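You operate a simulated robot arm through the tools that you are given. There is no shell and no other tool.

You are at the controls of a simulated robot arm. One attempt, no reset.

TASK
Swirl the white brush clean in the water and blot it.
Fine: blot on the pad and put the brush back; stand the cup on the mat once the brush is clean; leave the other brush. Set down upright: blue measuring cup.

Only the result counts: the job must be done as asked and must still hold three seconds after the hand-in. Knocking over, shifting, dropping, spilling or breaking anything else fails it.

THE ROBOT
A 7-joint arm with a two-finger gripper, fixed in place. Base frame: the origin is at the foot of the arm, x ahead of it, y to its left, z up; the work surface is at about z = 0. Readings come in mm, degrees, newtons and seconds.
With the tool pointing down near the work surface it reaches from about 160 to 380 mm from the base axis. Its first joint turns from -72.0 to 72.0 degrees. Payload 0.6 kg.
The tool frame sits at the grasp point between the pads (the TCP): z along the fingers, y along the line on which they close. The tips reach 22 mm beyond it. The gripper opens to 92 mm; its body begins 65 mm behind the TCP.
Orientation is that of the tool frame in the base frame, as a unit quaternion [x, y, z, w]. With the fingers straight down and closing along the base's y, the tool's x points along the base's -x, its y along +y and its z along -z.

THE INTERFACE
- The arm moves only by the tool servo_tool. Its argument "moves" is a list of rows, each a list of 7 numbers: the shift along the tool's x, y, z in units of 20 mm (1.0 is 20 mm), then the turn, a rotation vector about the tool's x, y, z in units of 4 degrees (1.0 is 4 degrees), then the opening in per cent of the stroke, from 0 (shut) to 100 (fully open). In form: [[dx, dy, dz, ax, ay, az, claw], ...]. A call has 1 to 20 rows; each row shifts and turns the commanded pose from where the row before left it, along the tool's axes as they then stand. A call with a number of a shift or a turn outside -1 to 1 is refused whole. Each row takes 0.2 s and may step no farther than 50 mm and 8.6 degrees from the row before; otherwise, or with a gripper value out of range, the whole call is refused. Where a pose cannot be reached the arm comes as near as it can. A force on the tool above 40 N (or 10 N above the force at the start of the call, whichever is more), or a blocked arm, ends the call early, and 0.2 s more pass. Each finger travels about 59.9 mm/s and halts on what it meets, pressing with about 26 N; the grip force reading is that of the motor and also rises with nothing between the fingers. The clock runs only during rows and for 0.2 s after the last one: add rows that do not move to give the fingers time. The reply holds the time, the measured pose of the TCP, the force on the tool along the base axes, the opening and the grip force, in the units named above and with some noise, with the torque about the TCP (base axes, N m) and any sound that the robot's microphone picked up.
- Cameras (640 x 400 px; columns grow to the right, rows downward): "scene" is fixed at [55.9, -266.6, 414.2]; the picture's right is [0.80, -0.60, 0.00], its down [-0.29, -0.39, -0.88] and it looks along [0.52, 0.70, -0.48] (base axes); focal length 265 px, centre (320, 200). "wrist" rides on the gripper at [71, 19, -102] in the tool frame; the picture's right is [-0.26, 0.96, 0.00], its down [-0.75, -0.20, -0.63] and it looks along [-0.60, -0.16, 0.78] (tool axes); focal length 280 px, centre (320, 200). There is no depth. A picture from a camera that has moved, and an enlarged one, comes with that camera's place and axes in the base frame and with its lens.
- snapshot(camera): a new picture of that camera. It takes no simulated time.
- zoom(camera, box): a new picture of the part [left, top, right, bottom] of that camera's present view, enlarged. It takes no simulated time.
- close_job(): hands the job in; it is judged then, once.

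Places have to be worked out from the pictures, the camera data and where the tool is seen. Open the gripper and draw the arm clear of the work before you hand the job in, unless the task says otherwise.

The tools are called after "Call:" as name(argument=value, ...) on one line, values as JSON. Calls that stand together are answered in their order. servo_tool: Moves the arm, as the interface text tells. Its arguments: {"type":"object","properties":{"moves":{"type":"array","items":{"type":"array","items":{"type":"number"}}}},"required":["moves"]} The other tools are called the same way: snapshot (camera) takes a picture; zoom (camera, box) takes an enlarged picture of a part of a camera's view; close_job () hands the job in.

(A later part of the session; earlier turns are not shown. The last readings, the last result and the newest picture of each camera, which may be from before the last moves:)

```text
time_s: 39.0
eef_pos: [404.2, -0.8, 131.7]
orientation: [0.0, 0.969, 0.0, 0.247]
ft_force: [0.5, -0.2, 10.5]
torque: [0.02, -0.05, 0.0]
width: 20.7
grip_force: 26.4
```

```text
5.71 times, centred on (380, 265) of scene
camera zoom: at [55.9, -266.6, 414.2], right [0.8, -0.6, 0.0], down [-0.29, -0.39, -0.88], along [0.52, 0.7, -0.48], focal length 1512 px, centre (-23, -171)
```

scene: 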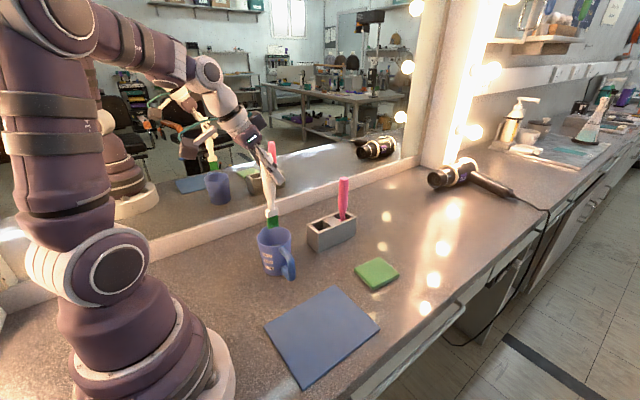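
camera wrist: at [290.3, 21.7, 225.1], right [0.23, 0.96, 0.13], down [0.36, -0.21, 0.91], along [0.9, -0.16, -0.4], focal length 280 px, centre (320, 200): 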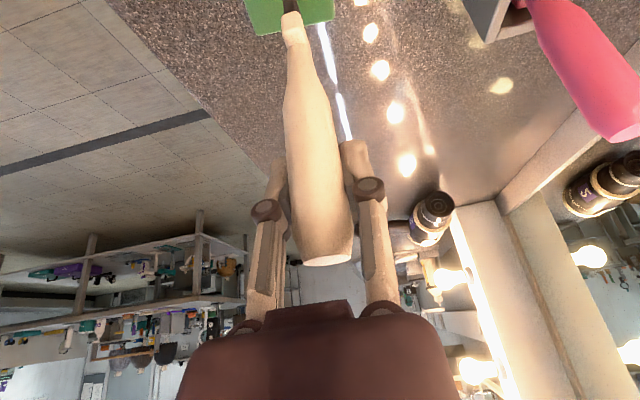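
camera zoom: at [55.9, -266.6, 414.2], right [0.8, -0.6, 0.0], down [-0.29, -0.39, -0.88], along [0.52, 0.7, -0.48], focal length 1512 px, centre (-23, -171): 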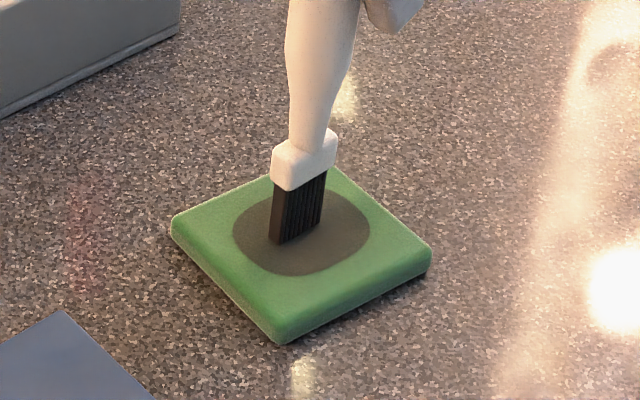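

The second dab registered 10.5 N, the wet patch is visible, and the pad hasn't moved. I'll lift straight up, then carry the brush back to the exact hover pose above its slot, reversing my recorded displacements.

Call:
servo_tool(moves=[[-0.2752, 0, -0.5072, 0, 0, 0, 5], [-0.2752, 0, -0.5072, 0, 0, 0, 5], [-0.2752, 0, -0.5072, 0, 0, 0, 5], [-0.2752, 0, -0.5072, 0, 0, 0, 5], [-0.2752, 0, -0.5072, 0, 0, 0, 5], [0.705, 0, -0.3266, 0, 0, 0, 5], [0.705, 0, -0.3266, 0, 0, 0, 5], [0, 0.925, 0, 0, 0, 0, 5], [0, 0.925, 0, 0, 0, 0, 5], [0, 0.925, 0, 0, 0, 0, 5], [0, 0.925, 0, 0, 0, 0, 5], [0, 0.925, 0, 0, 0, 0, 5], [0, 0.925, 0, 0, 0, 0, 5], [0, 0.925, 0, 0, 0, 0, 5], [0, 0.925, 0, 0, 0, 0, 5], [0, 0, 0, 0, 0, 0, 5], [0, 0, 0, 0, 0, 0, 5]])

Call:
zoom(camera="scene", box=[305, 195, 365, 245])

Call:
zoom(camera="wrist", box=[240, 0, 380, 80])

Call:
snapshot(camera="scene")

```text
time_s: 42.6
eef_pos: [375.0, 146.6, 187.2]
orientation: [0.001, 0.969, 0.001, 0.246]
ft_force: [0.3, -1.3, -0.7]
torque: [-0.01, 0.04, 0.02]
width: 20.7
grip_force: 25.7
```

```text
8.00 times, centred on (335, 220) of scene
camera zoom: at [55.9, -266.6, 414.2], right [0.8, -0.6, 0.0], down [-0.29, -0.39, -0.88], along [0.52, 0.7, -0.48], focal length 2117 px, centre (200, 40)
```

zoom: 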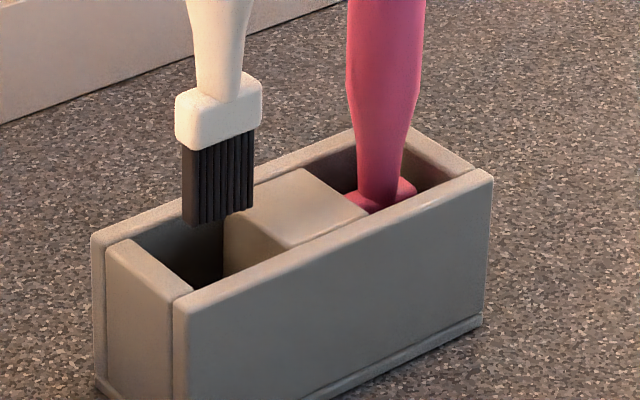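

```text
4.57 times, centred on (310, 40) of wrist
camera zoom: at [264.4, 166.9, 243.4], right [0.23, 0.96, 0.13], down [0.36, -0.21, 0.91], along [0.9, -0.16, -0.4], focal length 1282 px, centre (366, 931)
```

zoom: 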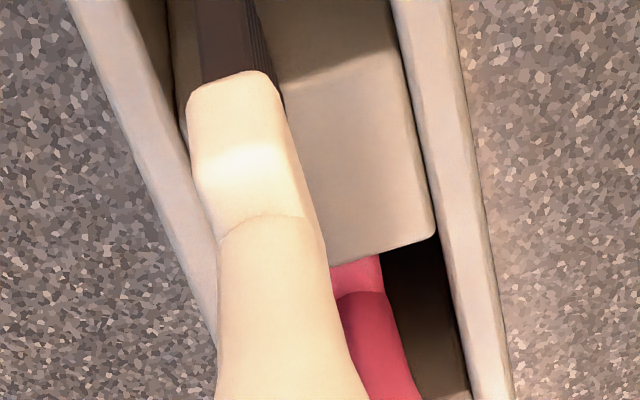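

```text
taken
```

scene: 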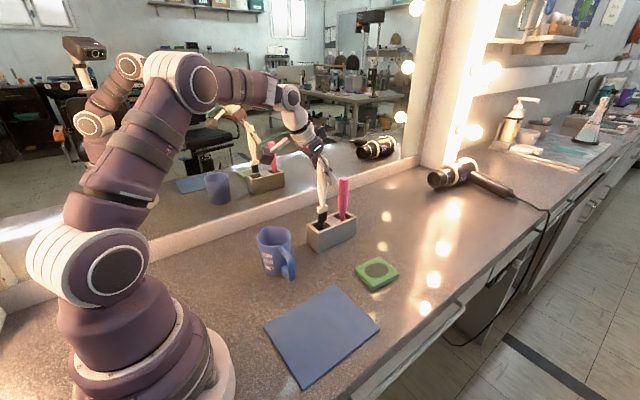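

The brush hangs within about 1 mm of where it was when it came out, and the wet patch shows on the pad. I'll lower it slowly into the slot, most of the way, and watch for contact.

Call:
servo_tool(moves=[[0.1312, 0, 0.2418, 0, 0, 0, 5], [0.1312, 0, 0.2418, 0, 0, 0, 5], [0.1312, 0, 0.2418, 0, 0, 0, 5], [0.1312, 0, 0.2418, 0, 0, 0, 5], [0.1312, 0, 0.2418, 0, 0, 0, 5], [0.1312, 0, 0.2418, 0, 0, 0, 5], [0.1312, 0, 0.2418, 0, 0, 0, 5], [0.1312, 0, 0.2418, 0, 0, 0, 5], [0.1312, 0, 0.2418, 0, 0, 0, 5], [0.1312, 0, 0.2418, 0, 0, 0, 5], [0, 0, 0, 0, 0, 0, 5]])

Call:
zoom(camera="scene", box=[290, 165, 370, 260])

Call:
zoom(camera="wrist", box=[220, 0, 400, 110])

```text
time_s: 45.0
eef_pos: [375.3, 148.1, 132.8]
orientation: [0.0, 0.969, 0.001, 0.247]
ft_force: [0.1, -0.4, -0.3]
torque: [0.03, 0.01, -0.04]
width: 21.0
grip_force: 26.3
```

```text
4.21 times, centred on (330, 212) of scene
camera zoom: at [55.9, -266.6, 414.2], right [0.8, -0.6, 0.0], down [-0.29, -0.39, -0.88], along [0.52, 0.7, -0.48], focal length 1114 px, centre (278, 147)
```

zoom: 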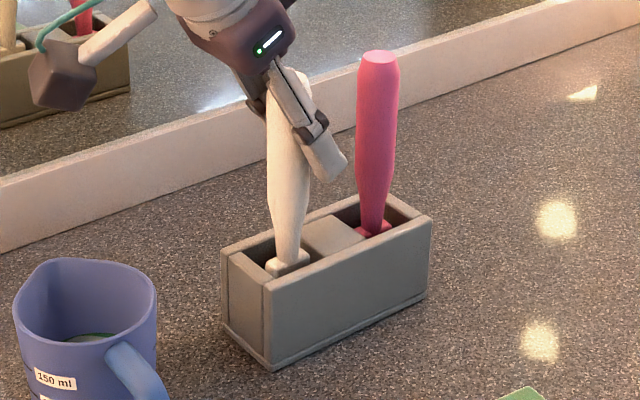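

```text
3.56 times, centred on (310, 55) of wrist
camera zoom: at [264.1, 166.2, 188.8], right [0.23, 0.96, 0.13], down [0.36, -0.21, 0.91], along [0.9, -0.16, -0.4], focal length 997 px, centre (356, 716)
```

zoom: 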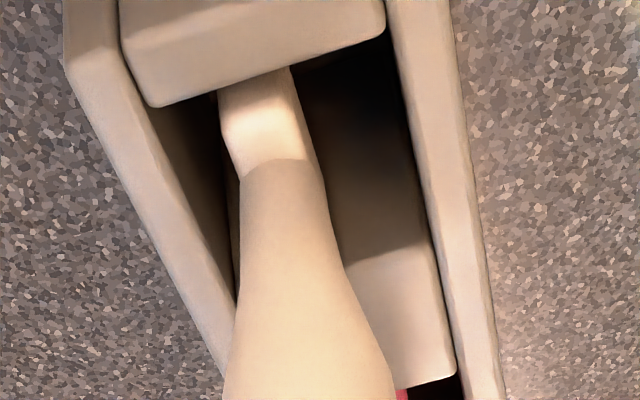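

The brush is inside the slot with clearance on all sides and no contact force. I'll lower the last 5 mm in small steps to the original seating height.

Call:
servo_tool(moves=[[0.0477, 0, 0.0879, 0, 0, 0, 5], [0.0477, 0, 0.0879, 0, 0, 0, 5], [0, 0, 0, 0, 0, 0, 5]])

```text
time_s: 45.8
eef_pos: [374.9, 146.4, 127.7]
orientation: [0.0, 0.969, 0.001, 0.246]
ft_force: [0.1, -0.6, 0.2]
torque: [0.0, -0.01, 0.0]
width: 20.8
grip_force: 25.3
```

No contact yet, so I'll step down another 1 mm and check again.

Call:
servo_tool(moves=[[0.0238, 0, 0.044, 0, 0, 0, 5], [0, 0, 0, 0, 0, 0, 5]])

Call:
zoom(camera="scene", box=[290, 165, 370, 260])

```text
time_s: 46.4
eef_pos: [373.6, 145.0, 126.4]
orientation: [-0.001, 0.969, 0.001, 0.246]
ft_force: [-0.6, 0.1, -0.3]
torque: [-0.02, 0.01, -0.01]
width: 20.9
grip_force: 26.1
```

```text
4.21 times, centred on (330, 212) of scene
camera zoom: at [55.9, -266.6, 414.2], right [0.8, -0.6, 0.0], down [-0.29, -0.39, -0.88], along [0.52, 0.7, -0.48], focal length 1114 px, centre (278, 147)
```

zoom: 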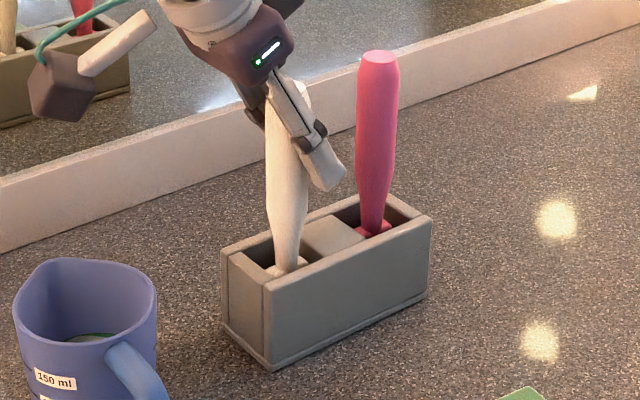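

This is the original height and there's still no floor force, so the brush may have slid a little in the grip while blotting. I'll feel for the floor in 0.6 mm steps.

Call:
servo_tool(moves=[[0.0143, 0, 0.0264, 0, 0, 0, 5], [0, 0, 0, 0, 0, 0, 5]])

```text
time_s: 47.0
eef_pos: [373.9, 147.5, 126.1]
orientation: [0.0, 0.969, 0.001, 0.247]
ft_force: [0.4, 0.2, 1.0]
torque: [-0.01, 0.02, -0.02]
width: 20.9
grip_force: 25.4
```

The force is only about 1 N, within noise, so I'll take one more small step.

Call:
servo_tool(moves=[[0.0143, 0, 0.0264, 0, 0, 0, 5], [0, 0, 0, 0, 0, 0, 5], [0, 0, 0, 0, 0, 0, 5]])

```text
time_s: 47.8
eef_pos: [374.1, 145.8, 127.0]
orientation: [0.0, 0.969, 0.001, 0.246]
ft_force: [-1.1, 0.2, -0.9]
torque: [0.01, -0.01, 0.03]
width: 20.8
grip_force: 25.8
```

Still no contact, so I'll take another small step.

Call:
servo_tool(moves=[[0.0191, 0, 0.0352, 0, 0, 0, 5], [0, 0, 0, 0, 0, 0, 5], [0, 0, 0, 0, 0, 0, 5]])

Call:
zoom(camera="scene", box=[290, 165, 370, 260])

Call:
zoom(camera="wrist", box=[220, 0, 400, 110])

```text
time_s: 48.6
eef_pos: [374.3, 146.9, 126.0]
orientation: [0.001, 0.969, 0.0, 0.245]
ft_force: [-0.3, 0.8, 0.9]
torque: [0.0, -0.01, -0.03]
width: 21.0
grip_force: 26.2
```

```text
4.21 times, centred on (330, 212) of scene
camera zoom: at [55.9, -266.6, 414.2], right [0.8, -0.6, 0.0], down [-0.29, -0.39, -0.88], along [0.52, 0.7, -0.48], focal length 1114 px, centre (278, 147)
```

zoom: 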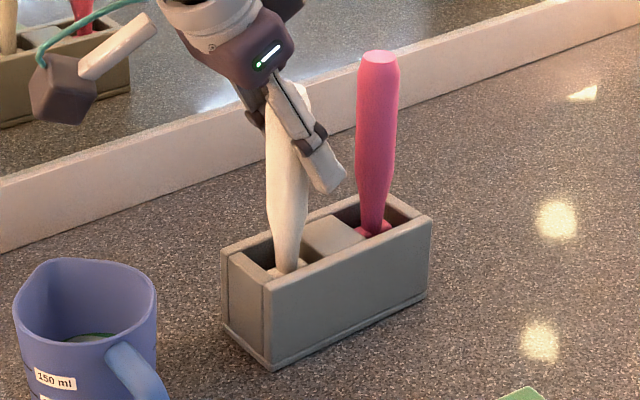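

```text
3.56 times, centred on (310, 55) of wrist
camera zoom: at [263.6, 166.3, 181.8], right [0.23, 0.96, 0.13], down [0.36, -0.21, 0.91], along [0.9, -0.16, -0.4], focal length 997 px, centre (356, 716)
```

zoom: 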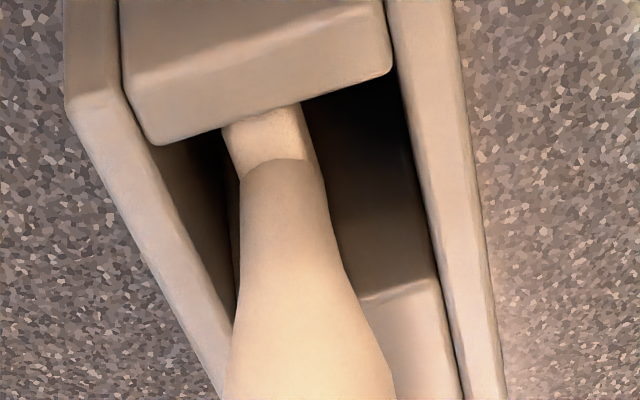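

The brush sits about 3 mm toward −y compared with where it first stood (slot centre is y≈150.9). I'll shift +3 mm in y to recentre it, then step down again to feel for the slot floor.

Call:
servo_tool(moves=[[0, 0.08, 0, 0, 0, 0, 5], [0, 0.07, 0, 0, 0, 0, 5], [0.0191, 0, 0.0352, 0, 0, 0, 5], [0, 0, 0, 0, 0, 0, 5], [0, 0, 0, 0, 0, 0, 5]])

```text
time_s: 49.8
eef_pos: [374.8, 149.1, 126.1]
orientation: [0.0, 0.969, 0.002, 0.248]
ft_force: [-1.1, 0.6, 15.3]
torque: [0.0, 0.15, 0.02]
width: 21.0
grip_force: 25.7
```

The floor is found at 15 N. I'll ease up about 0.6 mm so the brush rests lightly before release.

Call:
servo_tool(moves=[[-0.0143, 0, -0.0264, 0, 0, 0, 5], [0, 0, 0, 0, 0, 0, 5], [0, 0, 0, 0, 0, 0, 5]])

Call:
zoom(camera="scene", box=[290, 165, 370, 260])

```text
time_s: 50.6
eef_pos: [373.6, 149.6, 125.7]
orientation: [0.0, 0.969, 0.001, 0.247]
ft_force: [0.2, -0.5, 3.1]
torque: [-0.05, -0.09, -0.02]
width: 21.1
grip_force: 26.1
```

```text
4.21 times, centred on (330, 212) of scene
camera zoom: at [55.9, -266.6, 414.2], right [0.8, -0.6, 0.0], down [-0.29, -0.39, -0.88], along [0.52, 0.7, -0.48], focal length 1114 px, centre (278, 147)
```

zoom: 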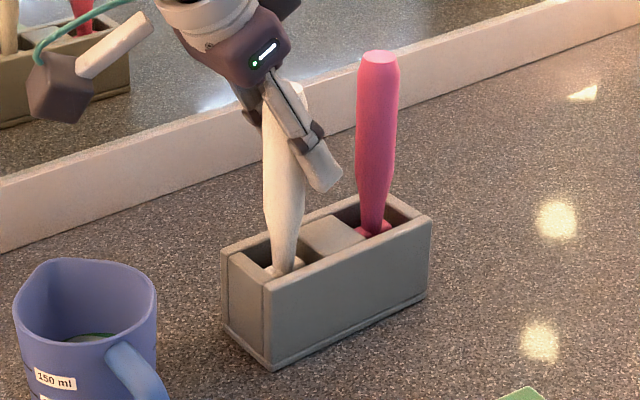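

The brush outline now matches the original image (left edge at the same column). I'll zoom in to confirm it's vertical before opening the fingers.

Call:
zoom(camera="scene", box=[310, 175, 360, 235])

Call:
snapshot(camera="wrist")

```text
6.67 times, centred on (335, 205) of scene
camera zoom: at [55.9, -266.6, 414.2], right [0.8, -0.6, 0.0], down [-0.29, -0.39, -0.88], along [0.52, 0.7, -0.48], focal length 1764 px, centre (220, 167)
```

zoom: 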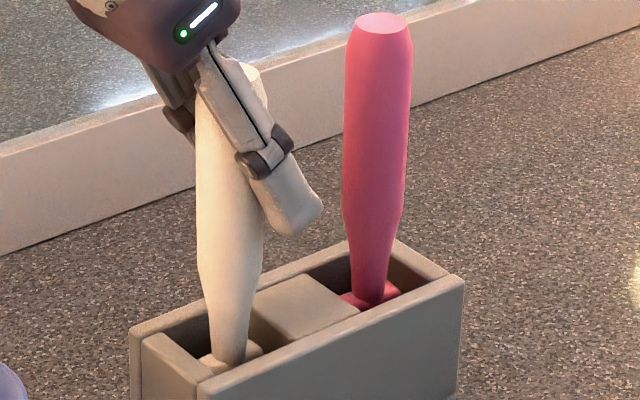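

```text
taken
camera wrist: at [263.5, 169.0, 181.7], right [0.23, 0.96, 0.13], down [0.36, -0.21, 0.91], along [0.9, -0.16, -0.4], focal length 280 px, centre (320, 200)
```

wrist: 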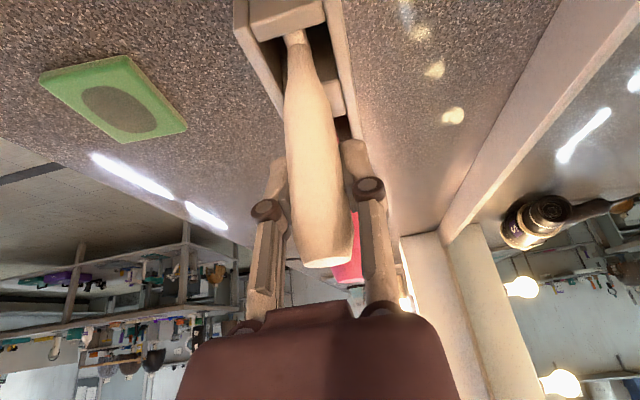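

The pose matches the pre-grasp view: brush top and neck sit at the same pixels as before closing. I'll open the fingers gently and look.

Call:
servo_tool(moves=[[0, 0, 0, 0, 0, 0, 22], [0, 0, 0, 0, 0, 0, 25], [0, 0, 0, 0, 0, 0, 30], [0, 0, 0, 0, 0, 0, 40], [0, 0, 0, 0, 0, 0, 55], [0, 0, 0, 0, 0, 0, 75], [0, 0, 0, 0, 0, 0, 95], [0, 0, 0, 0, 0, 0, 95]])

Call:
zoom(camera="scene", box=[290, 165, 370, 260])

Call:
snapshot(camera="wrist")

```text
time_s: 52.4
eef_pos: [375.1, 148.8, 125.5]
orientation: [0.0, 0.969, 0.001, 0.247]
ft_force: [-0.1, -1.2, 0.2]
torque: [0.01, 0.01, -0.03]
width: 87.5
grip_force: 0.0
```

```text
4.21 times, centred on (330, 212) of scene
camera zoom: at [55.9, -266.6, 414.2], right [0.8, -0.6, 0.0], down [-0.29, -0.39, -0.88], along [0.52, 0.7, -0.48], focal length 1114 px, centre (278, 147)
```

zoom: 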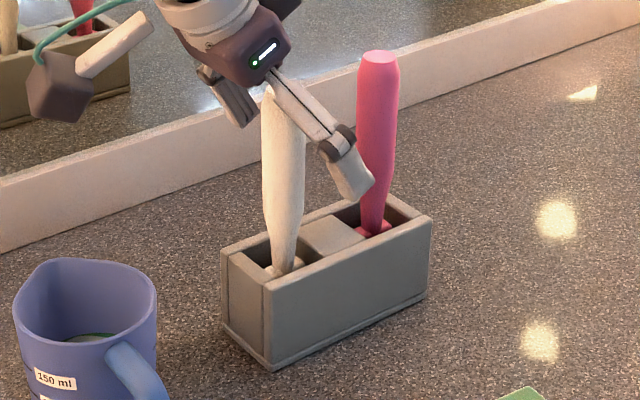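

```text
taken
camera wrist: at [263.6, 169.1, 181.8], right [0.23, 0.96, 0.13], down [0.36, -0.21, 0.91], along [0.9, -0.16, -0.4], focal length 280 px, centre (320, 200)
```

wrist: 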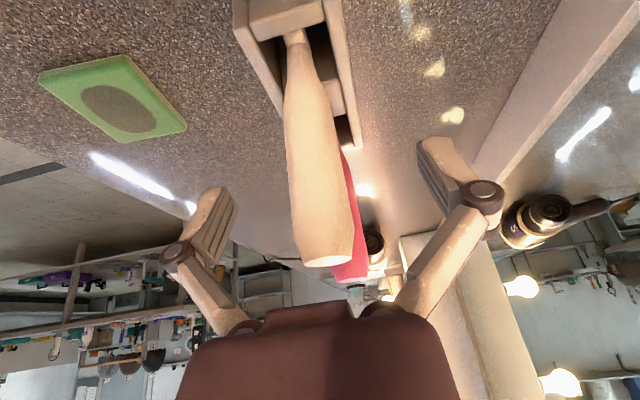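

The brush stands on its own, upright in its slot. I'll back straight out along the tool axis with the fingers open.

Call:
servo_tool(moves=[[0, 0, -0.4, 0, 0, 0, 95], [0, 0, -0.7, 0, 0, 0, 95], [0, 0, -0.7, 0, 0, 0, 95], [0, 0, -0.7, 0, 0, 0, 95], [0, 0, -0.7, 0, 0, 0, 95], [0, 0, -0.7, 0, 0, 0, 95], [0, 0, -0.7, 0, 0, 0, 95], [0, 0, 0, 0, 0, 0, 95]])

Call:
zoom(camera="scene", box=[290, 165, 370, 260])

Call:
snapshot(camera="wrist")

```text
time_s: 54.2
eef_pos: [331.0, 147.9, 205.5]
orientation: [0.001, 0.969, 0.001, 0.246]
ft_force: [-0.2, 0.0, -0.2]
torque: [0.01, -0.02, 0.02]
width: 87.2
grip_force: 0.0
```

```text
4.21 times, centred on (330, 212) of scene
camera zoom: at [55.9, -266.6, 414.2], right [0.8, -0.6, 0.0], down [-0.29, -0.39, -0.88], along [0.52, 0.7, -0.48], focal length 1114 px, centre (278, 147)
```

zoom: 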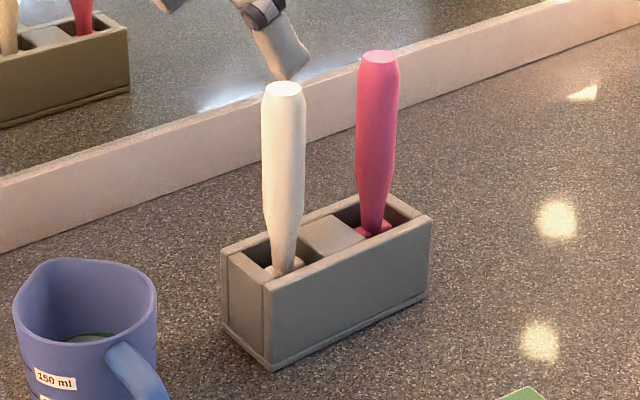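

```text
taken
camera wrist: at [220.0, 168.5, 262.0], right [0.23, 0.96, 0.13], down [0.36, -0.21, 0.91], along [0.9, -0.16, -0.4], focal length 280 px, centre (320, 200)
```

wrist: 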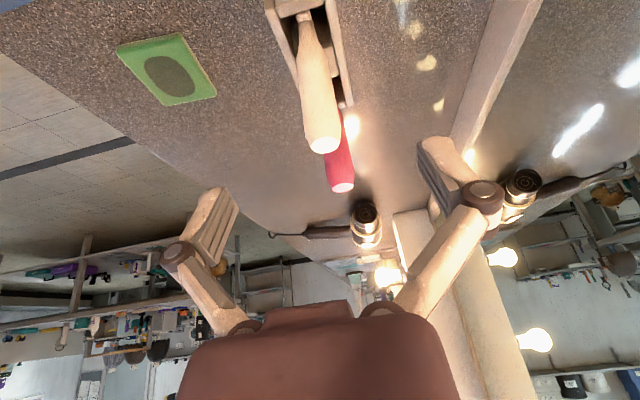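

The white brush is back in its slot, standing exactly as before, and the pad and pink brush are undisturbed. Next is the cup: I'll back up above it, remove the tilt, and prepare to turn the gripper 90° so the fingers close along x, clear of the handle (−y) and spout (+y).

Call:
servo_tool(moves=[[0.513, -0.05, -0.61, 0, 0, 0, 95], [0.513, -0.05, -0.61, 0, 0, 0, 95], [0.513, -0.05, -0.61, 0, 0, 0, 95], [0.513, -0.05, -0.61, 0, 0, 0, 95], [0.513, -0.05, -0.61, 0, 0, 0, 95], [0.513, -0.05, -0.61, 0, 0, 0, 95], [0, 0, 0, 0, 1, 0, 100], [0, 0, 0, 0, 1, 0, 100], [0, 0, 0, 0, 1, 0, 100], [0, 0, 0, 0, 1, 0, 100], [0, 0, 0, 0, 1, 0, 100], [0, 0, 0, 0, 1, 0, 100], [0, 0, 0, 0, 1, 0, 100], [0, 0, 0, 0, 0.12, 0, 100], [0, 0, 0, 0, 0, 0, 100]])

```text
time_s: 57.4
eef_pos: [241.9, 143.3, 240.9]
orientation: [0.0, 1.0, 0.001, 0.0]
ft_force: [-0.1, -0.3, -0.3]
torque: [-0.03, 0.02, -0.03]
width: 92.1
grip_force: 0.1
```

The tool now points straight down over the cup at z≈241. I'll turn it by −90° about the tool z axis in 4° steps.

Call:
servo_tool(moves=[[0, 0, 0, 0, 0, -1, 100], [0, 0, 0, 0, 0, -1, 100], [0, 0, 0, 0, 0, -1, 100], [0, 0, 0, 0, 0, -1, 100], [0, 0, 0, 0, 0, -1, 100], [0, 0, 0, 0, 0, -1, 100], [0, 0, 0, 0, 0, -1, 100], [0, 0, 0, 0, 0, -1, 100], [0, 0, 0, 0, 0, -1, 100], [0, 0, 0, 0, 0, -1, 100], [0, 0, 0, 0, 0, -1, 100], [0, 0, 0, 0, 0, -1, 100], [0, 0, 0, 0, 0, -1, 100], [0, 0, 0, 0, 0, -1, 100], [0, 0, 0, 0, 0, -1, 100], [0, 0, 0, 0, 0, -1, 100], [0, 0, 0, 0, 0, -1, 100], [0, 0, 0, 0, 0, -1, 100], [0, 0, 0, 0, 0, -1, 100], [0, 0, 0, 0, 0, -1, 100]])

```text
time_s: 61.6
eef_pos: [240.9, 143.2, 241.4]
orientation: [-0.643, 0.766, 0.001, 0.001]
ft_force: [1.0, 0.7, -0.6]
torque: [-0.01, 0.0, -0.02]
width: 92.2
grip_force: 0.1
```

The turn is at 80° and working as expected. I'll finish the last 10° and take pictures to align with the cup.

Call:
servo_tool(moves=[[0, 0, 0, 0, 0, -1, 100], [0, 0, 0, 0, 0, -1, 100], [0, 0, 0, 0, 0, -0.5, 100], [0, 0, 0, 0, 0, 0, 100]])

Call:
snapshot(camera="wrist")

Call:
snapshot(camera="scene")

```text
time_s: 62.6
eef_pos: [240.9, 143.8, 240.9]
orientation: [0.708, -0.706, 0.0, -0.001]
ft_force: [0.9, -0.2, 0.7]
torque: [-0.01, -0.03, 0.01]
width: 92.0
grip_force: 0.2
```

```text
taken
camera wrist: at [222.4, 73.1, 343.2], right [-0.97, 0.26, 0.0], down [0.2, 0.75, 0.63], along [0.16, 0.6, -0.78], focal length 280 px, centre (320, 200)
```

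wrist: 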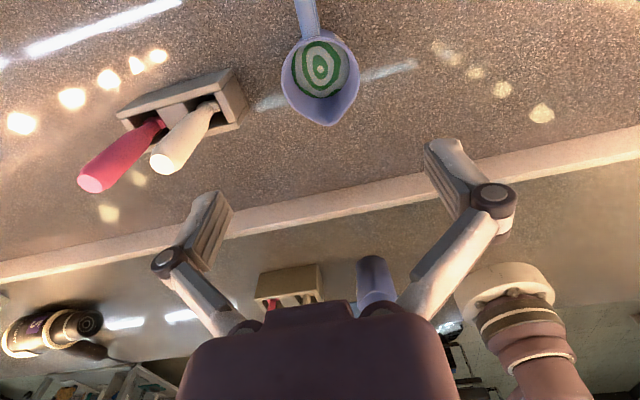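

```text
taken
```

scene: 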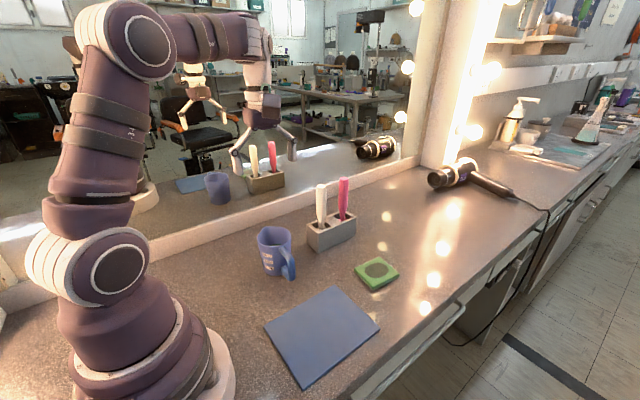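

I'll zoom in on the cup from the new wrist viewpoint to pin down its centre along x.

Call:
zoom(camera="wrist", box=[260, 0, 380, 135])

Call:
zoom(camera="scene", box=[240, 215, 310, 285])

```text
2.96 times, centred on (320, 68) of wrist
camera zoom: at [222.4, 73.1, 343.2], right [-0.97, 0.26, 0.0], down [0.2, 0.75, 0.63], along [0.16, 0.6, -0.78], focal length 831 px, centre (320, 593)
```

zoom: 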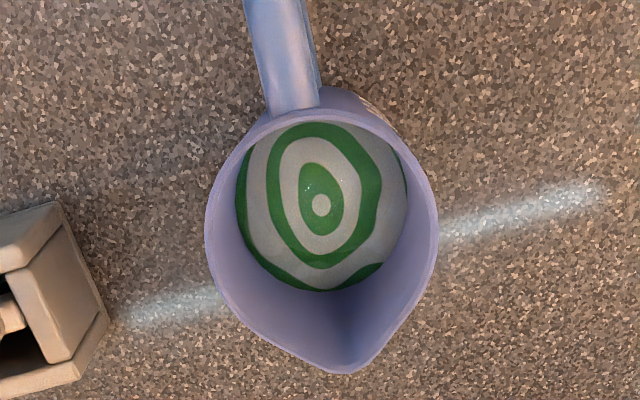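

```text
5.71 times, centred on (275, 250) of scene
camera zoom: at [55.9, -266.6, 414.2], right [0.8, -0.6, 0.0], down [-0.29, -0.39, -0.88], along [0.52, 0.7, -0.48], focal length 1512 px, centre (577, -86)
```

zoom: 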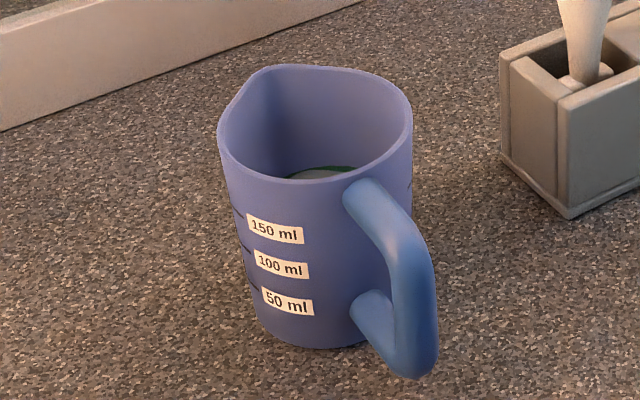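

From this viewpoint the cup centre is at about (240, 141) with a rim about 69 mm across, so the open fingers have about 11 mm clearance on each side. I'll trim and descend to just above the rim before checking again.

Call:
servo_tool(moves=[[0.1, 0.04, 0.5, 0, 0, 0, 100], [0, 0, 0.9, 0, 0, 0, 100], [0, 0, 0.9, 0, 0, 0, 100], [0, 0, 0.9, 0, 0, 0, 100], [0, 0, 0.9, 0, 0, 0, 100], [0, 0, 0.9, 0, 0, 0, 100], [0, 0, 0.9, 0, 0, 0, 100], [0, 0, 0.3, 0, 0, 0, 100], [0, 0, 0, 0, 0, 0, 100]])

Call:
zoom(camera="scene", box=[220, 150, 340, 290])

Call:
snapshot(camera="wrist")

```text
time_s: 64.6
eef_pos: [239.8, 141.3, 117.5]
orientation: [-0.707, 0.707, 0.0, 0.001]
ft_force: [-0.7, 0.6, 0.4]
torque: [0.0, -0.01, 0.0]
width: 92.1
grip_force: 0.0
```

```text
2.86 times, centred on (280, 220) of scene
camera zoom: at [55.9, -266.6, 414.2], right [0.8, -0.6, 0.0], down [-0.29, -0.39, -0.88], along [0.52, 0.7, -0.48], focal length 756 px, centre (434, 143)
```

zoom: 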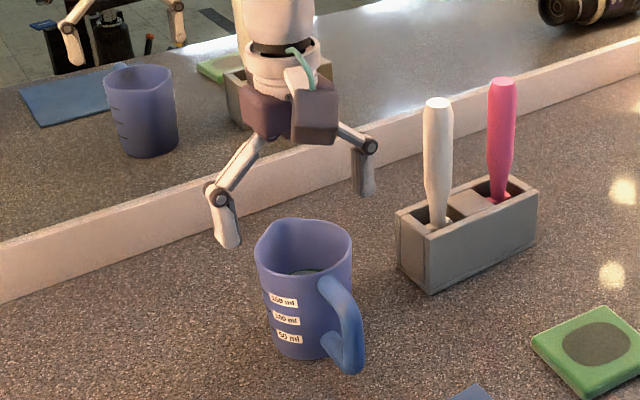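

```text
taken
camera wrist: at [220.7, 71.0, 219.4], right [-0.97, 0.26, 0.0], down [0.2, 0.75, 0.63], along [0.16, 0.6, -0.78], focal length 280 px, centre (320, 200)
```

wrist: 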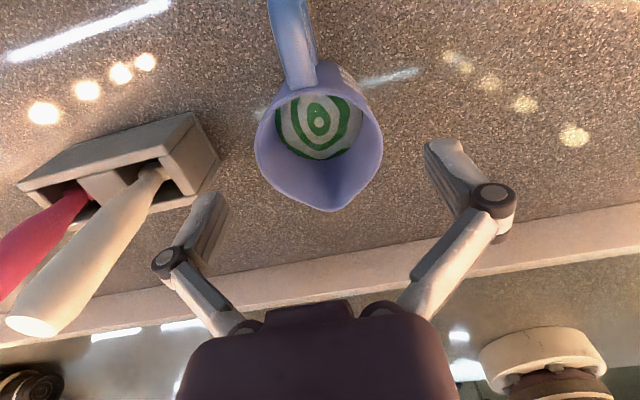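

The fingers straddle the cup along x. I'll zoom in on the wrist view to check the y alignment before lowering around the cup.

Call:
zoom(camera="wrist", box=[230, 40, 410, 220])

```text
2.22 times, centred on (320, 130) of wrist
camera zoom: at [220.7, 71.0, 219.4], right [-0.97, 0.26, 0.0], down [0.2, 0.75, 0.63], along [0.16, 0.6, -0.78], focal length 623 px, centre (320, 356)
```

zoom: 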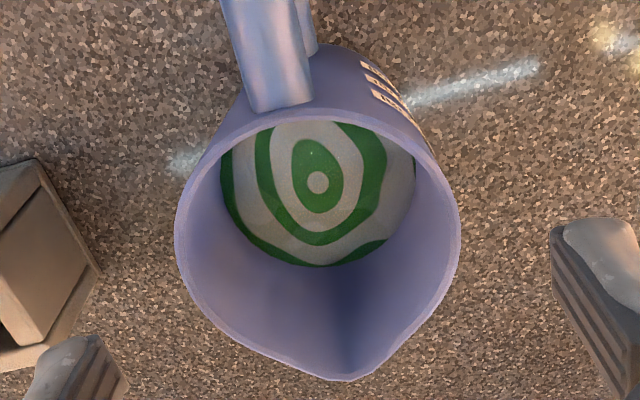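

The rim spans symmetrically around the tool, with the centre at about (239.5, 140), within 1 mm of the TCP. I'll descend around the cup to TCP z≈50.

Call:
servo_tool(moves=[[0.04, 0, 0.5, 0, 0, 0, 100], [0, 0, 0.6, 0, 0, 0, 100], [0, 0, 0.6, 0, 0, 0, 100], [0, 0, 0.6, 0, 0, 0, 100], [0, 0, 0.6, 0, 0, 0, 100], [0, 0, 0.47, 0, 0, 0, 100], [0, 0, 0, 0, 0, 0, 100]])

Call:
zoom(camera="scene", box=[220, 150, 340, 290])

Call:
snapshot(camera="wrist")

```text
time_s: 66.2
eef_pos: [241.8, 140.3, 49.9]
orientation: [0.707, -0.707, 0.0, -0.001]
ft_force: [0.1, -0.4, -0.1]
torque: [0.0, 0.01, 0.02]
width: 92.1
grip_force: 0.1
```

```text
2.86 times, centred on (280, 220) of scene
camera zoom: at [55.9, -266.6, 414.2], right [0.8, -0.6, 0.0], down [-0.29, -0.39, -0.88], along [0.52, 0.7, -0.48], focal length 756 px, centre (434, 143)
```

zoom: 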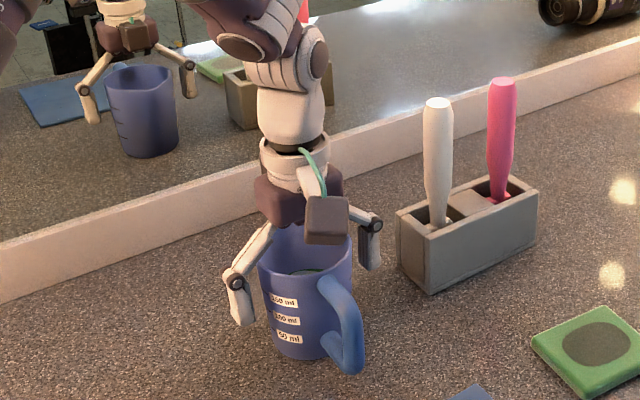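

```text
taken
camera wrist: at [222.3, 70.8, 151.5], right [-0.97, 0.26, 0.0], down [0.2, 0.75, 0.63], along [0.16, 0.6, -0.78], focal length 280 px, centre (320, 200)
```

wrist: 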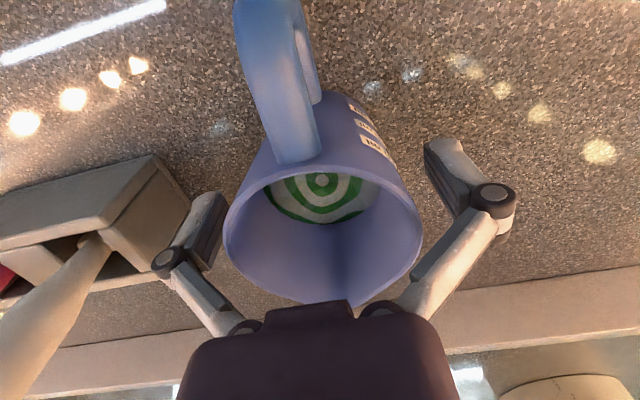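

The fingers are around the cup body, clear of the handle, spout and holder. I'll close slowly so the first contact is gentle.

Call:
servo_tool(moves=[[0, 0, 0, 0, 0, 0, 90], [0, 0, 0, 0, 0, 0, 82], [0, 0, 0, 0, 0, 0, 78], [0, 0, 0, 0, 0, 0, 75], [0, 0, 0, 0, 0, 0, 73], [0, 0, 0, 0, 0, 0, 71], [0, 0, 0, 0, 0, 0, 71]])

Call:
snapshot(camera="wrist")

Call:
zoom(camera="scene", box=[230, 200, 320, 290])

```text
time_s: 67.8
eef_pos: [242.5, 141.2, 50.7]
orientation: [0.707, -0.707, -0.001, -0.001]
ft_force: [-2.3, -1.5, 22.7]
torque: [0.04, 0.06, 0.01]
width: 70.0
grip_force: 26.3
```

```text
taken
camera wrist: at [222.4, 70.9, 151.9], right [-0.97, 0.26, 0.0], down [0.2, 0.75, 0.63], along [0.17, 0.61, -0.78], focal length 280 px, centre (320, 200)
```

wrist: 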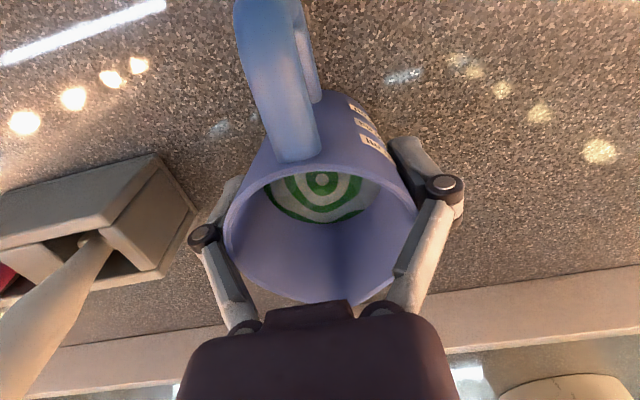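

```text
4.44 times, centred on (275, 245) of scene
camera zoom: at [55.9, -266.6, 414.2], right [0.8, -0.6, 0.0], down [-0.29, -0.39, -0.88], along [0.52, 0.7, -0.48], focal length 1176 px, centre (520, 0)
```

zoom: 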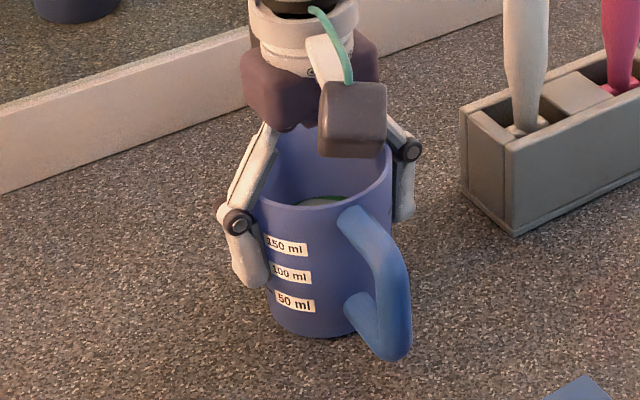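

The fingers stopped at 70 mm with a 22.7 N upward force on the tool, so the finger linkage, whose knuckles sit about 30 mm above the TCP, is bearing on the rim. I'm gripping too low. I'll reopen and then raise 18 mm so the flat pads meet the cup instead.

Call:
servo_tool(moves=[[0, 0, 0, 0, 0, 0, 75], [0, 0, 0, 0, 0, 0, 85], [0, 0, 0, 0, 0, 0, 98], [0, 0, 0, 0, 0, 0, 100], [0, 0, -0.3, 0, 0, 0, 100], [0, 0, -0.3, 0, 0, 0, 100], [0, 0, -0.3, 0, 0, 0, 100], [0, 0, 0, 0, 0, 0, 100]])

Call:
zoom(camera="scene", box=[240, 215, 310, 285])

Call:
snapshot(camera="wrist")

```text
time_s: 69.6
eef_pos: [239.7, 140.6, 67.1]
orientation: [0.707, -0.707, 0.0, -0.001]
ft_force: [-0.9, 0.1, -0.9]
torque: [-0.01, -0.01, -0.02]
width: 92.1
grip_force: 0.0
```

```text
5.71 times, centred on (275, 250) of scene
camera zoom: at [55.9, -266.6, 414.2], right [0.8, -0.6, 0.0], down [-0.29, -0.39, -0.88], along [0.52, 0.7, -0.48], focal length 1512 px, centre (577, -86)
```

zoom: 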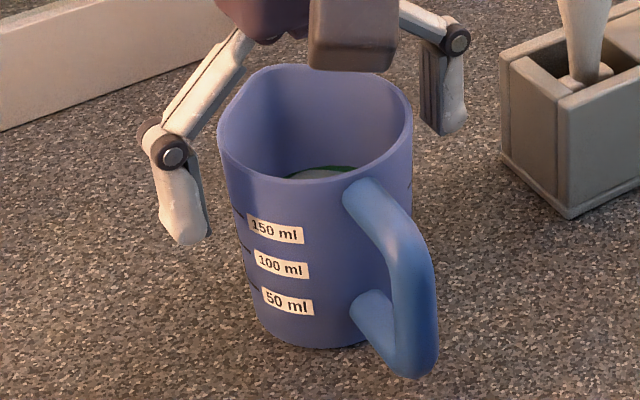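

```text
taken
camera wrist: at [220.8, 70.2, 169.3], right [-0.97, 0.26, 0.0], down [0.2, 0.75, 0.63], along [0.16, 0.6, -0.78], focal length 280 px, centre (320, 200)
```

wrist: 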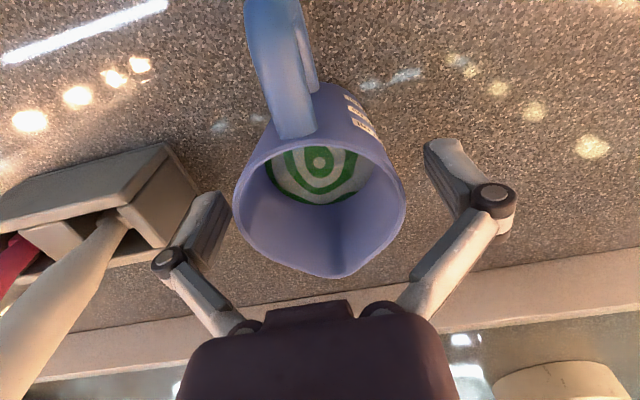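

The cup is exactly where it was. Fully open, the knuckles are about 40 mm above the TCP, so at z≈64 the rim will lie on the flat pads, well below the knuckles. I'll lower 4 mm and close slowly.

Call:
servo_tool(moves=[[0, 0, 0.2, 0, 0, 0, 100], [0, 0, 0, 0, 0, 0, 90], [0, 0, 0, 0, 0, 0, 82], [0, 0, 0, 0, 0, 0, 79], [0, 0, 0, 0, 0, 0, 77], [0, 0, 0, 0, 0, 0, 75.5], [0, 0, 0, 0, 0, 0, 74.5], [0, 0, 0, 0, 0, 0, 74.5]])

Call:
snapshot(camera="wrist")

Call:
zoom(camera="scene", box=[240, 205, 310, 285])

```text
time_s: 71.4
eef_pos: [240.8, 140.2, 62.5]
orientation: [-0.707, 0.707, 0.0, 0.001]
ft_force: [0.4, 0.6, 0.8]
torque: [0.0, 0.02, 0.0]
width: 69.0
grip_force: 0.1
```

```text
taken
camera wrist: at [221.8, 69.8, 165.2], right [-0.97, 0.26, 0.0], down [0.2, 0.75, 0.63], along [0.16, 0.6, -0.78], focal length 280 px, centre (320, 200)
```

wrist: 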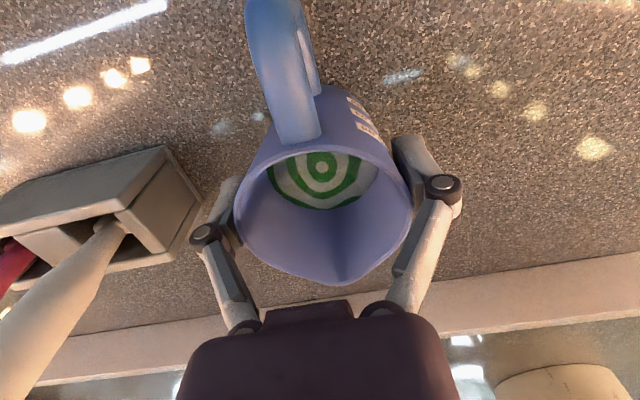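

```text
5.00 times, centred on (275, 245) of scene
camera zoom: at [55.9, -266.6, 414.2], right [0.8, -0.6, 0.0], down [-0.29, -0.39, -0.88], along [0.52, 0.7, -0.48], focal length 1323 px, centre (545, -25)
```

zoom: 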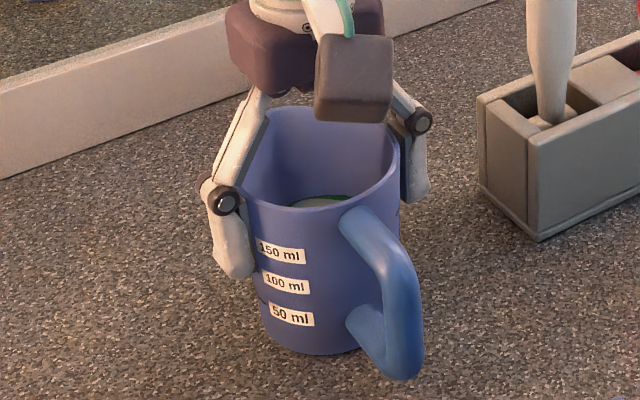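

There's still no contact at 69 mm. I'll continue closing in small steps.

Call:
servo_tool(moves=[[0, 0, 0, 0, 0, 0, 73.5], [0, 0, 0, 0, 0, 0, 72.5], [0, 0, 0, 0, 0, 0, 71.5], [0, 0, 0, 0, 0, 0, 70.5], [0, 0, 0, 0, 0, 0, 70.5]])

```text
time_s: 72.6
eef_pos: [240.9, 139.4, 63.4]
orientation: [-0.707, 0.708, -0.001, 0.002]
ft_force: [-0.2, -0.7, 3.8]
torque: [-0.06, 0.13, -0.01]
width: 67.8
grip_force: 25.6
```

Contact is made: 67.8 mm opening, 25.6 N grip, and only about 4 N vertical. I'll command a tighter opening for a secure hold and look at how the pads sit.

Call:
servo_tool(moves=[[0, 0, 0, 0, 0, 0, 66], [0, 0, 0, 0, 0, 0, 60], [0, 0, 0, 0, 0, 0, 60]])

Call:
snapshot(camera="wrist")

Call:
zoom(camera="scene", box=[240, 205, 310, 285])

```text
time_s: 73.4
eef_pos: [240.7, 140.8, 62.9]
orientation: [-0.707, 0.707, 0.001, 0.001]
ft_force: [0.7, 0.1, 3.1]
torque: [-0.03, 0.09, -0.03]
width: 68.0
grip_force: 26.3
```

```text
taken
camera wrist: at [221.8, 69.8, 165.2], right [-0.97, 0.26, 0.0], down [0.2, 0.75, 0.63], along [0.16, 0.6, -0.78], focal length 280 px, centre (320, 200)
```

wrist: 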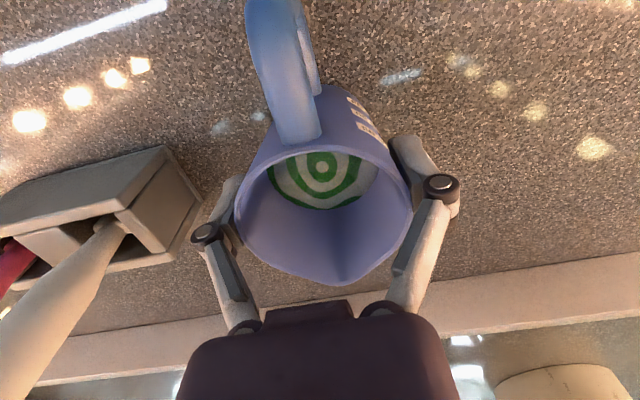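

```text
5.00 times, centred on (275, 245) of scene
camera zoom: at [55.9, -266.6, 414.2], right [0.8, -0.6, 0.0], down [-0.29, -0.39, -0.88], along [0.52, 0.7, -0.48], focal length 1323 px, centre (545, -25)
```

zoom: 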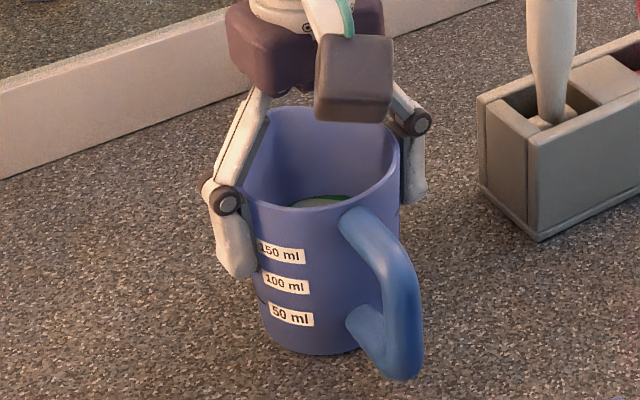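

The rim sits only just below the knuckles here. For a safer hold I'll reopen, raise 7 mm so the rim bears nearer the middle of the pads, and close again slowly.

Call:
servo_tool(moves=[[0, 0, 0, 0, 0, 0, 73], [0, 0, 0, 0, 0, 0, 77], [0, 0, 0, 0, 0, 0, 82], [0, 0, -0.18, 0, 0, 0, 82], [0, 0, -0.18, 0, 0, 0, 82], [0, 0, 0, 0, 0, 0, 78], [0, 0, 0, 0, 0, 0, 76], [0, 0, 0, 0, 0, 0, 75], [0, 0, 0, 0, 0, 0, 74], [0, 0, 0, 0, 0, 0, 73], [0, 0, 0, 0, 0, 0, 72], [0, 0, 0, 0, 0, 0, 71], [0, 0, 0, 0, 0, 0, 70], [0, 0, 0, 0, 0, 0, 70]])

Call:
snapshot(camera="wrist")

Call:
zoom(camera="scene", box=[240, 205, 310, 285])

```text
time_s: 76.4
eef_pos: [240.6, 141.3, 70.9]
orientation: [0.707, -0.707, 0.001, -0.002]
ft_force: [1.3, 0.1, 11.1]
torque: [-0.01, -0.02, 0.01]
width: 68.0
grip_force: 26.1
```

```text
taken
camera wrist: at [221.6, 70.3, 172.8], right [-0.97, 0.26, 0.0], down [0.2, 0.75, 0.63], along [0.16, 0.61, -0.78], focal length 280 px, centre (320, 200)
```

wrist: 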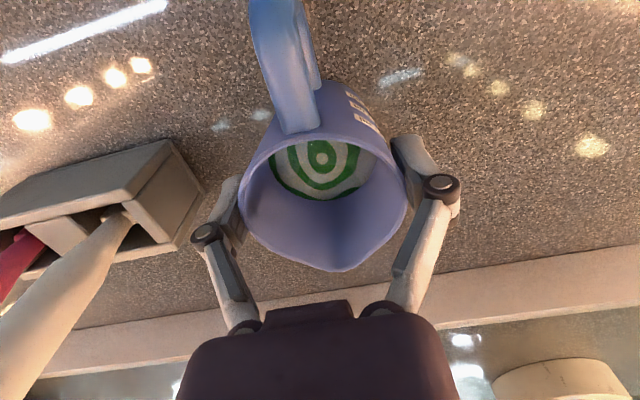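

```text
5.00 times, centred on (275, 245) of scene
camera zoom: at [55.9, -266.6, 414.2], right [0.8, -0.6, 0.0], down [-0.29, -0.39, -0.88], along [0.52, 0.7, -0.48], focal length 1323 px, centre (545, -25)
```

zoom: 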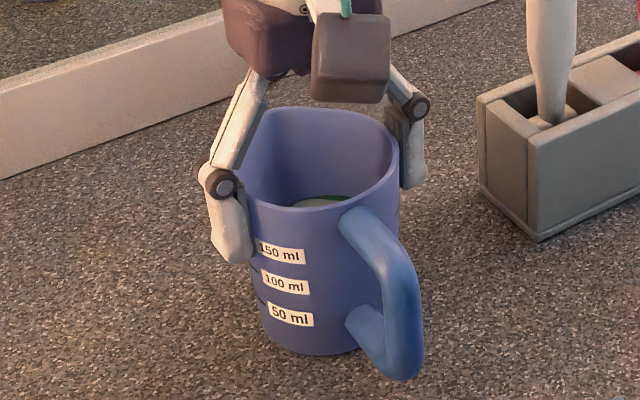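

The pads now hold the rim at 68 mm and 26 N, clear of the knuckles. I'll tighten the command and lift gently by about 8 mm to test the hold.

Call:
servo_tool(moves=[[0, 0, 0, 0, 0, 0, 60], [0, 0, 0, 0, 0, 0, 55], [0, 0, -0.05, 0, 0, 0, 55], [0, 0, -0.1, 0, 0, 0, 55], [0, 0, -0.1, 0, 0, 0, 55], [0, 0, -0.15, 0, 0, 0, 55], [0, 0, 0, 0, 0, 0, 55], [0, 0, 0, 0, 0, 0, 55]])

Call:
zoom(camera="scene", box=[240, 205, 310, 285])

Call:
snapshot(camera="wrist")

```text
time_s: 78.2
eef_pos: [241.4, 139.4, 78.8]
orientation: [0.707, -0.707, 0.0, 0.0]
ft_force: [-0.2, -0.3, -1.7]
torque: [0.04, 0.02, 0.0]
width: 68.0
grip_force: 25.9
```

```text
5.00 times, centred on (275, 245) of scene
camera zoom: at [55.9, -266.6, 414.2], right [0.8, -0.6, 0.0], down [-0.29, -0.39, -0.88], along [0.52, 0.7, -0.48], focal length 1323 px, centre (545, -25)
```

zoom: 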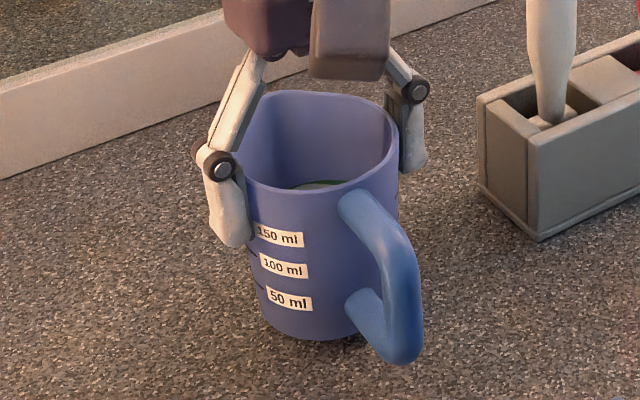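

```text
taken
camera wrist: at [221.9, 70.1, 181.5], right [-0.97, 0.26, 0.0], down [0.2, 0.75, 0.63], along [0.16, 0.6, -0.78], focal length 280 px, centre (320, 200)
```

wrist: 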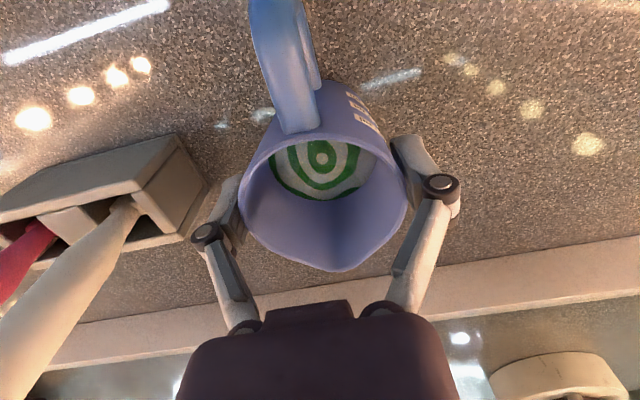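

The cup lifted cleanly and stays upright (load about 1.7 N). I'll raise it another 20 mm smoothly, then start moving slowly along −y toward the mat.

Call:
servo_tool(moves=[[0, 0, -0.12, 0, 0, 0, 55], [0, 0, -0.25, 0, 0, 0, 55], [0, 0, -0.3, 0, 0, 0, 55], [0, 0, -0.22, 0, 0, 0, 55], [0, 0, -0.11, 0, 0, 0, 55], [0, 0, 0, 0, 0, 0, 55], [0.1, 0.005, 0, 0, 0, 0, 55], [0.2, 0.01, 0, 0, 0, 0, 55], [0.3, 0.015, 0, 0, 0, 0, 55], [0.35, 0.017, 0, 0, 0, 0, 55], [0.35, 0.017, 0, 0, 0, 0, 55], [0.35, 0.017, 0, 0, 0, 0, 55], [0.35, 0.017, 0, 0, 0, 0, 55], [0.35, 0.017, 0, 0, 0, 0, 55], [0.35, 0.017, 0, 0, 0, 0, 55], [0.3, 0.015, 0, 0, 0, 0, 55], [0.2, 0.01, 0, 0, 0, 0, 55], [0.1, 0.005, 0, 0, 0, 0, 55], [0, 0, 0, 0, 0, 0, 55]])

Call:
snapshot(camera="scene")

Call:
snapshot(camera="wrist")

```text
time_s: 82.2
eef_pos: [237.4, 74.5, 98.6]
orientation: [-0.707, 0.707, 0.0, 0.001]
ft_force: [-0.5, -0.5, -0.7]
torque: [0.0, 0.01, -0.02]
width: 68.2
grip_force: 25.7
```

```text
taken
```

scene: 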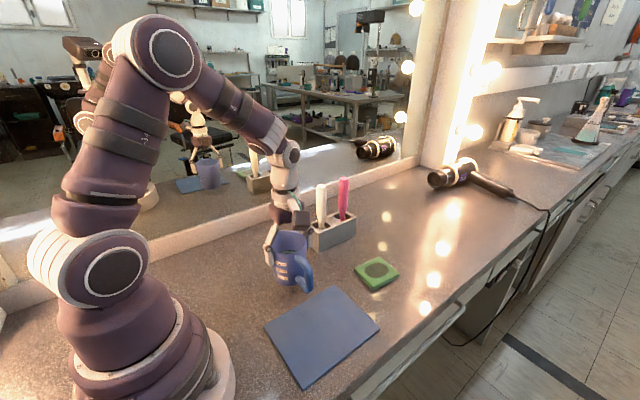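

```text
taken
camera wrist: at [218.7, 4.8, 200.7], right [-0.97, 0.26, 0.0], down [0.2, 0.75, 0.63], along [0.16, 0.6, -0.78], focal length 280 px, centre (320, 200)
```

wrist: 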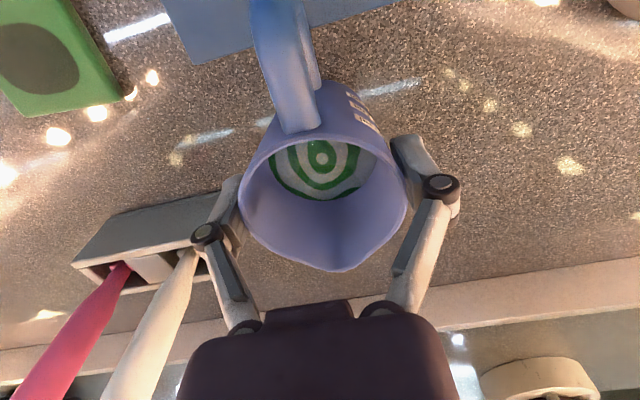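

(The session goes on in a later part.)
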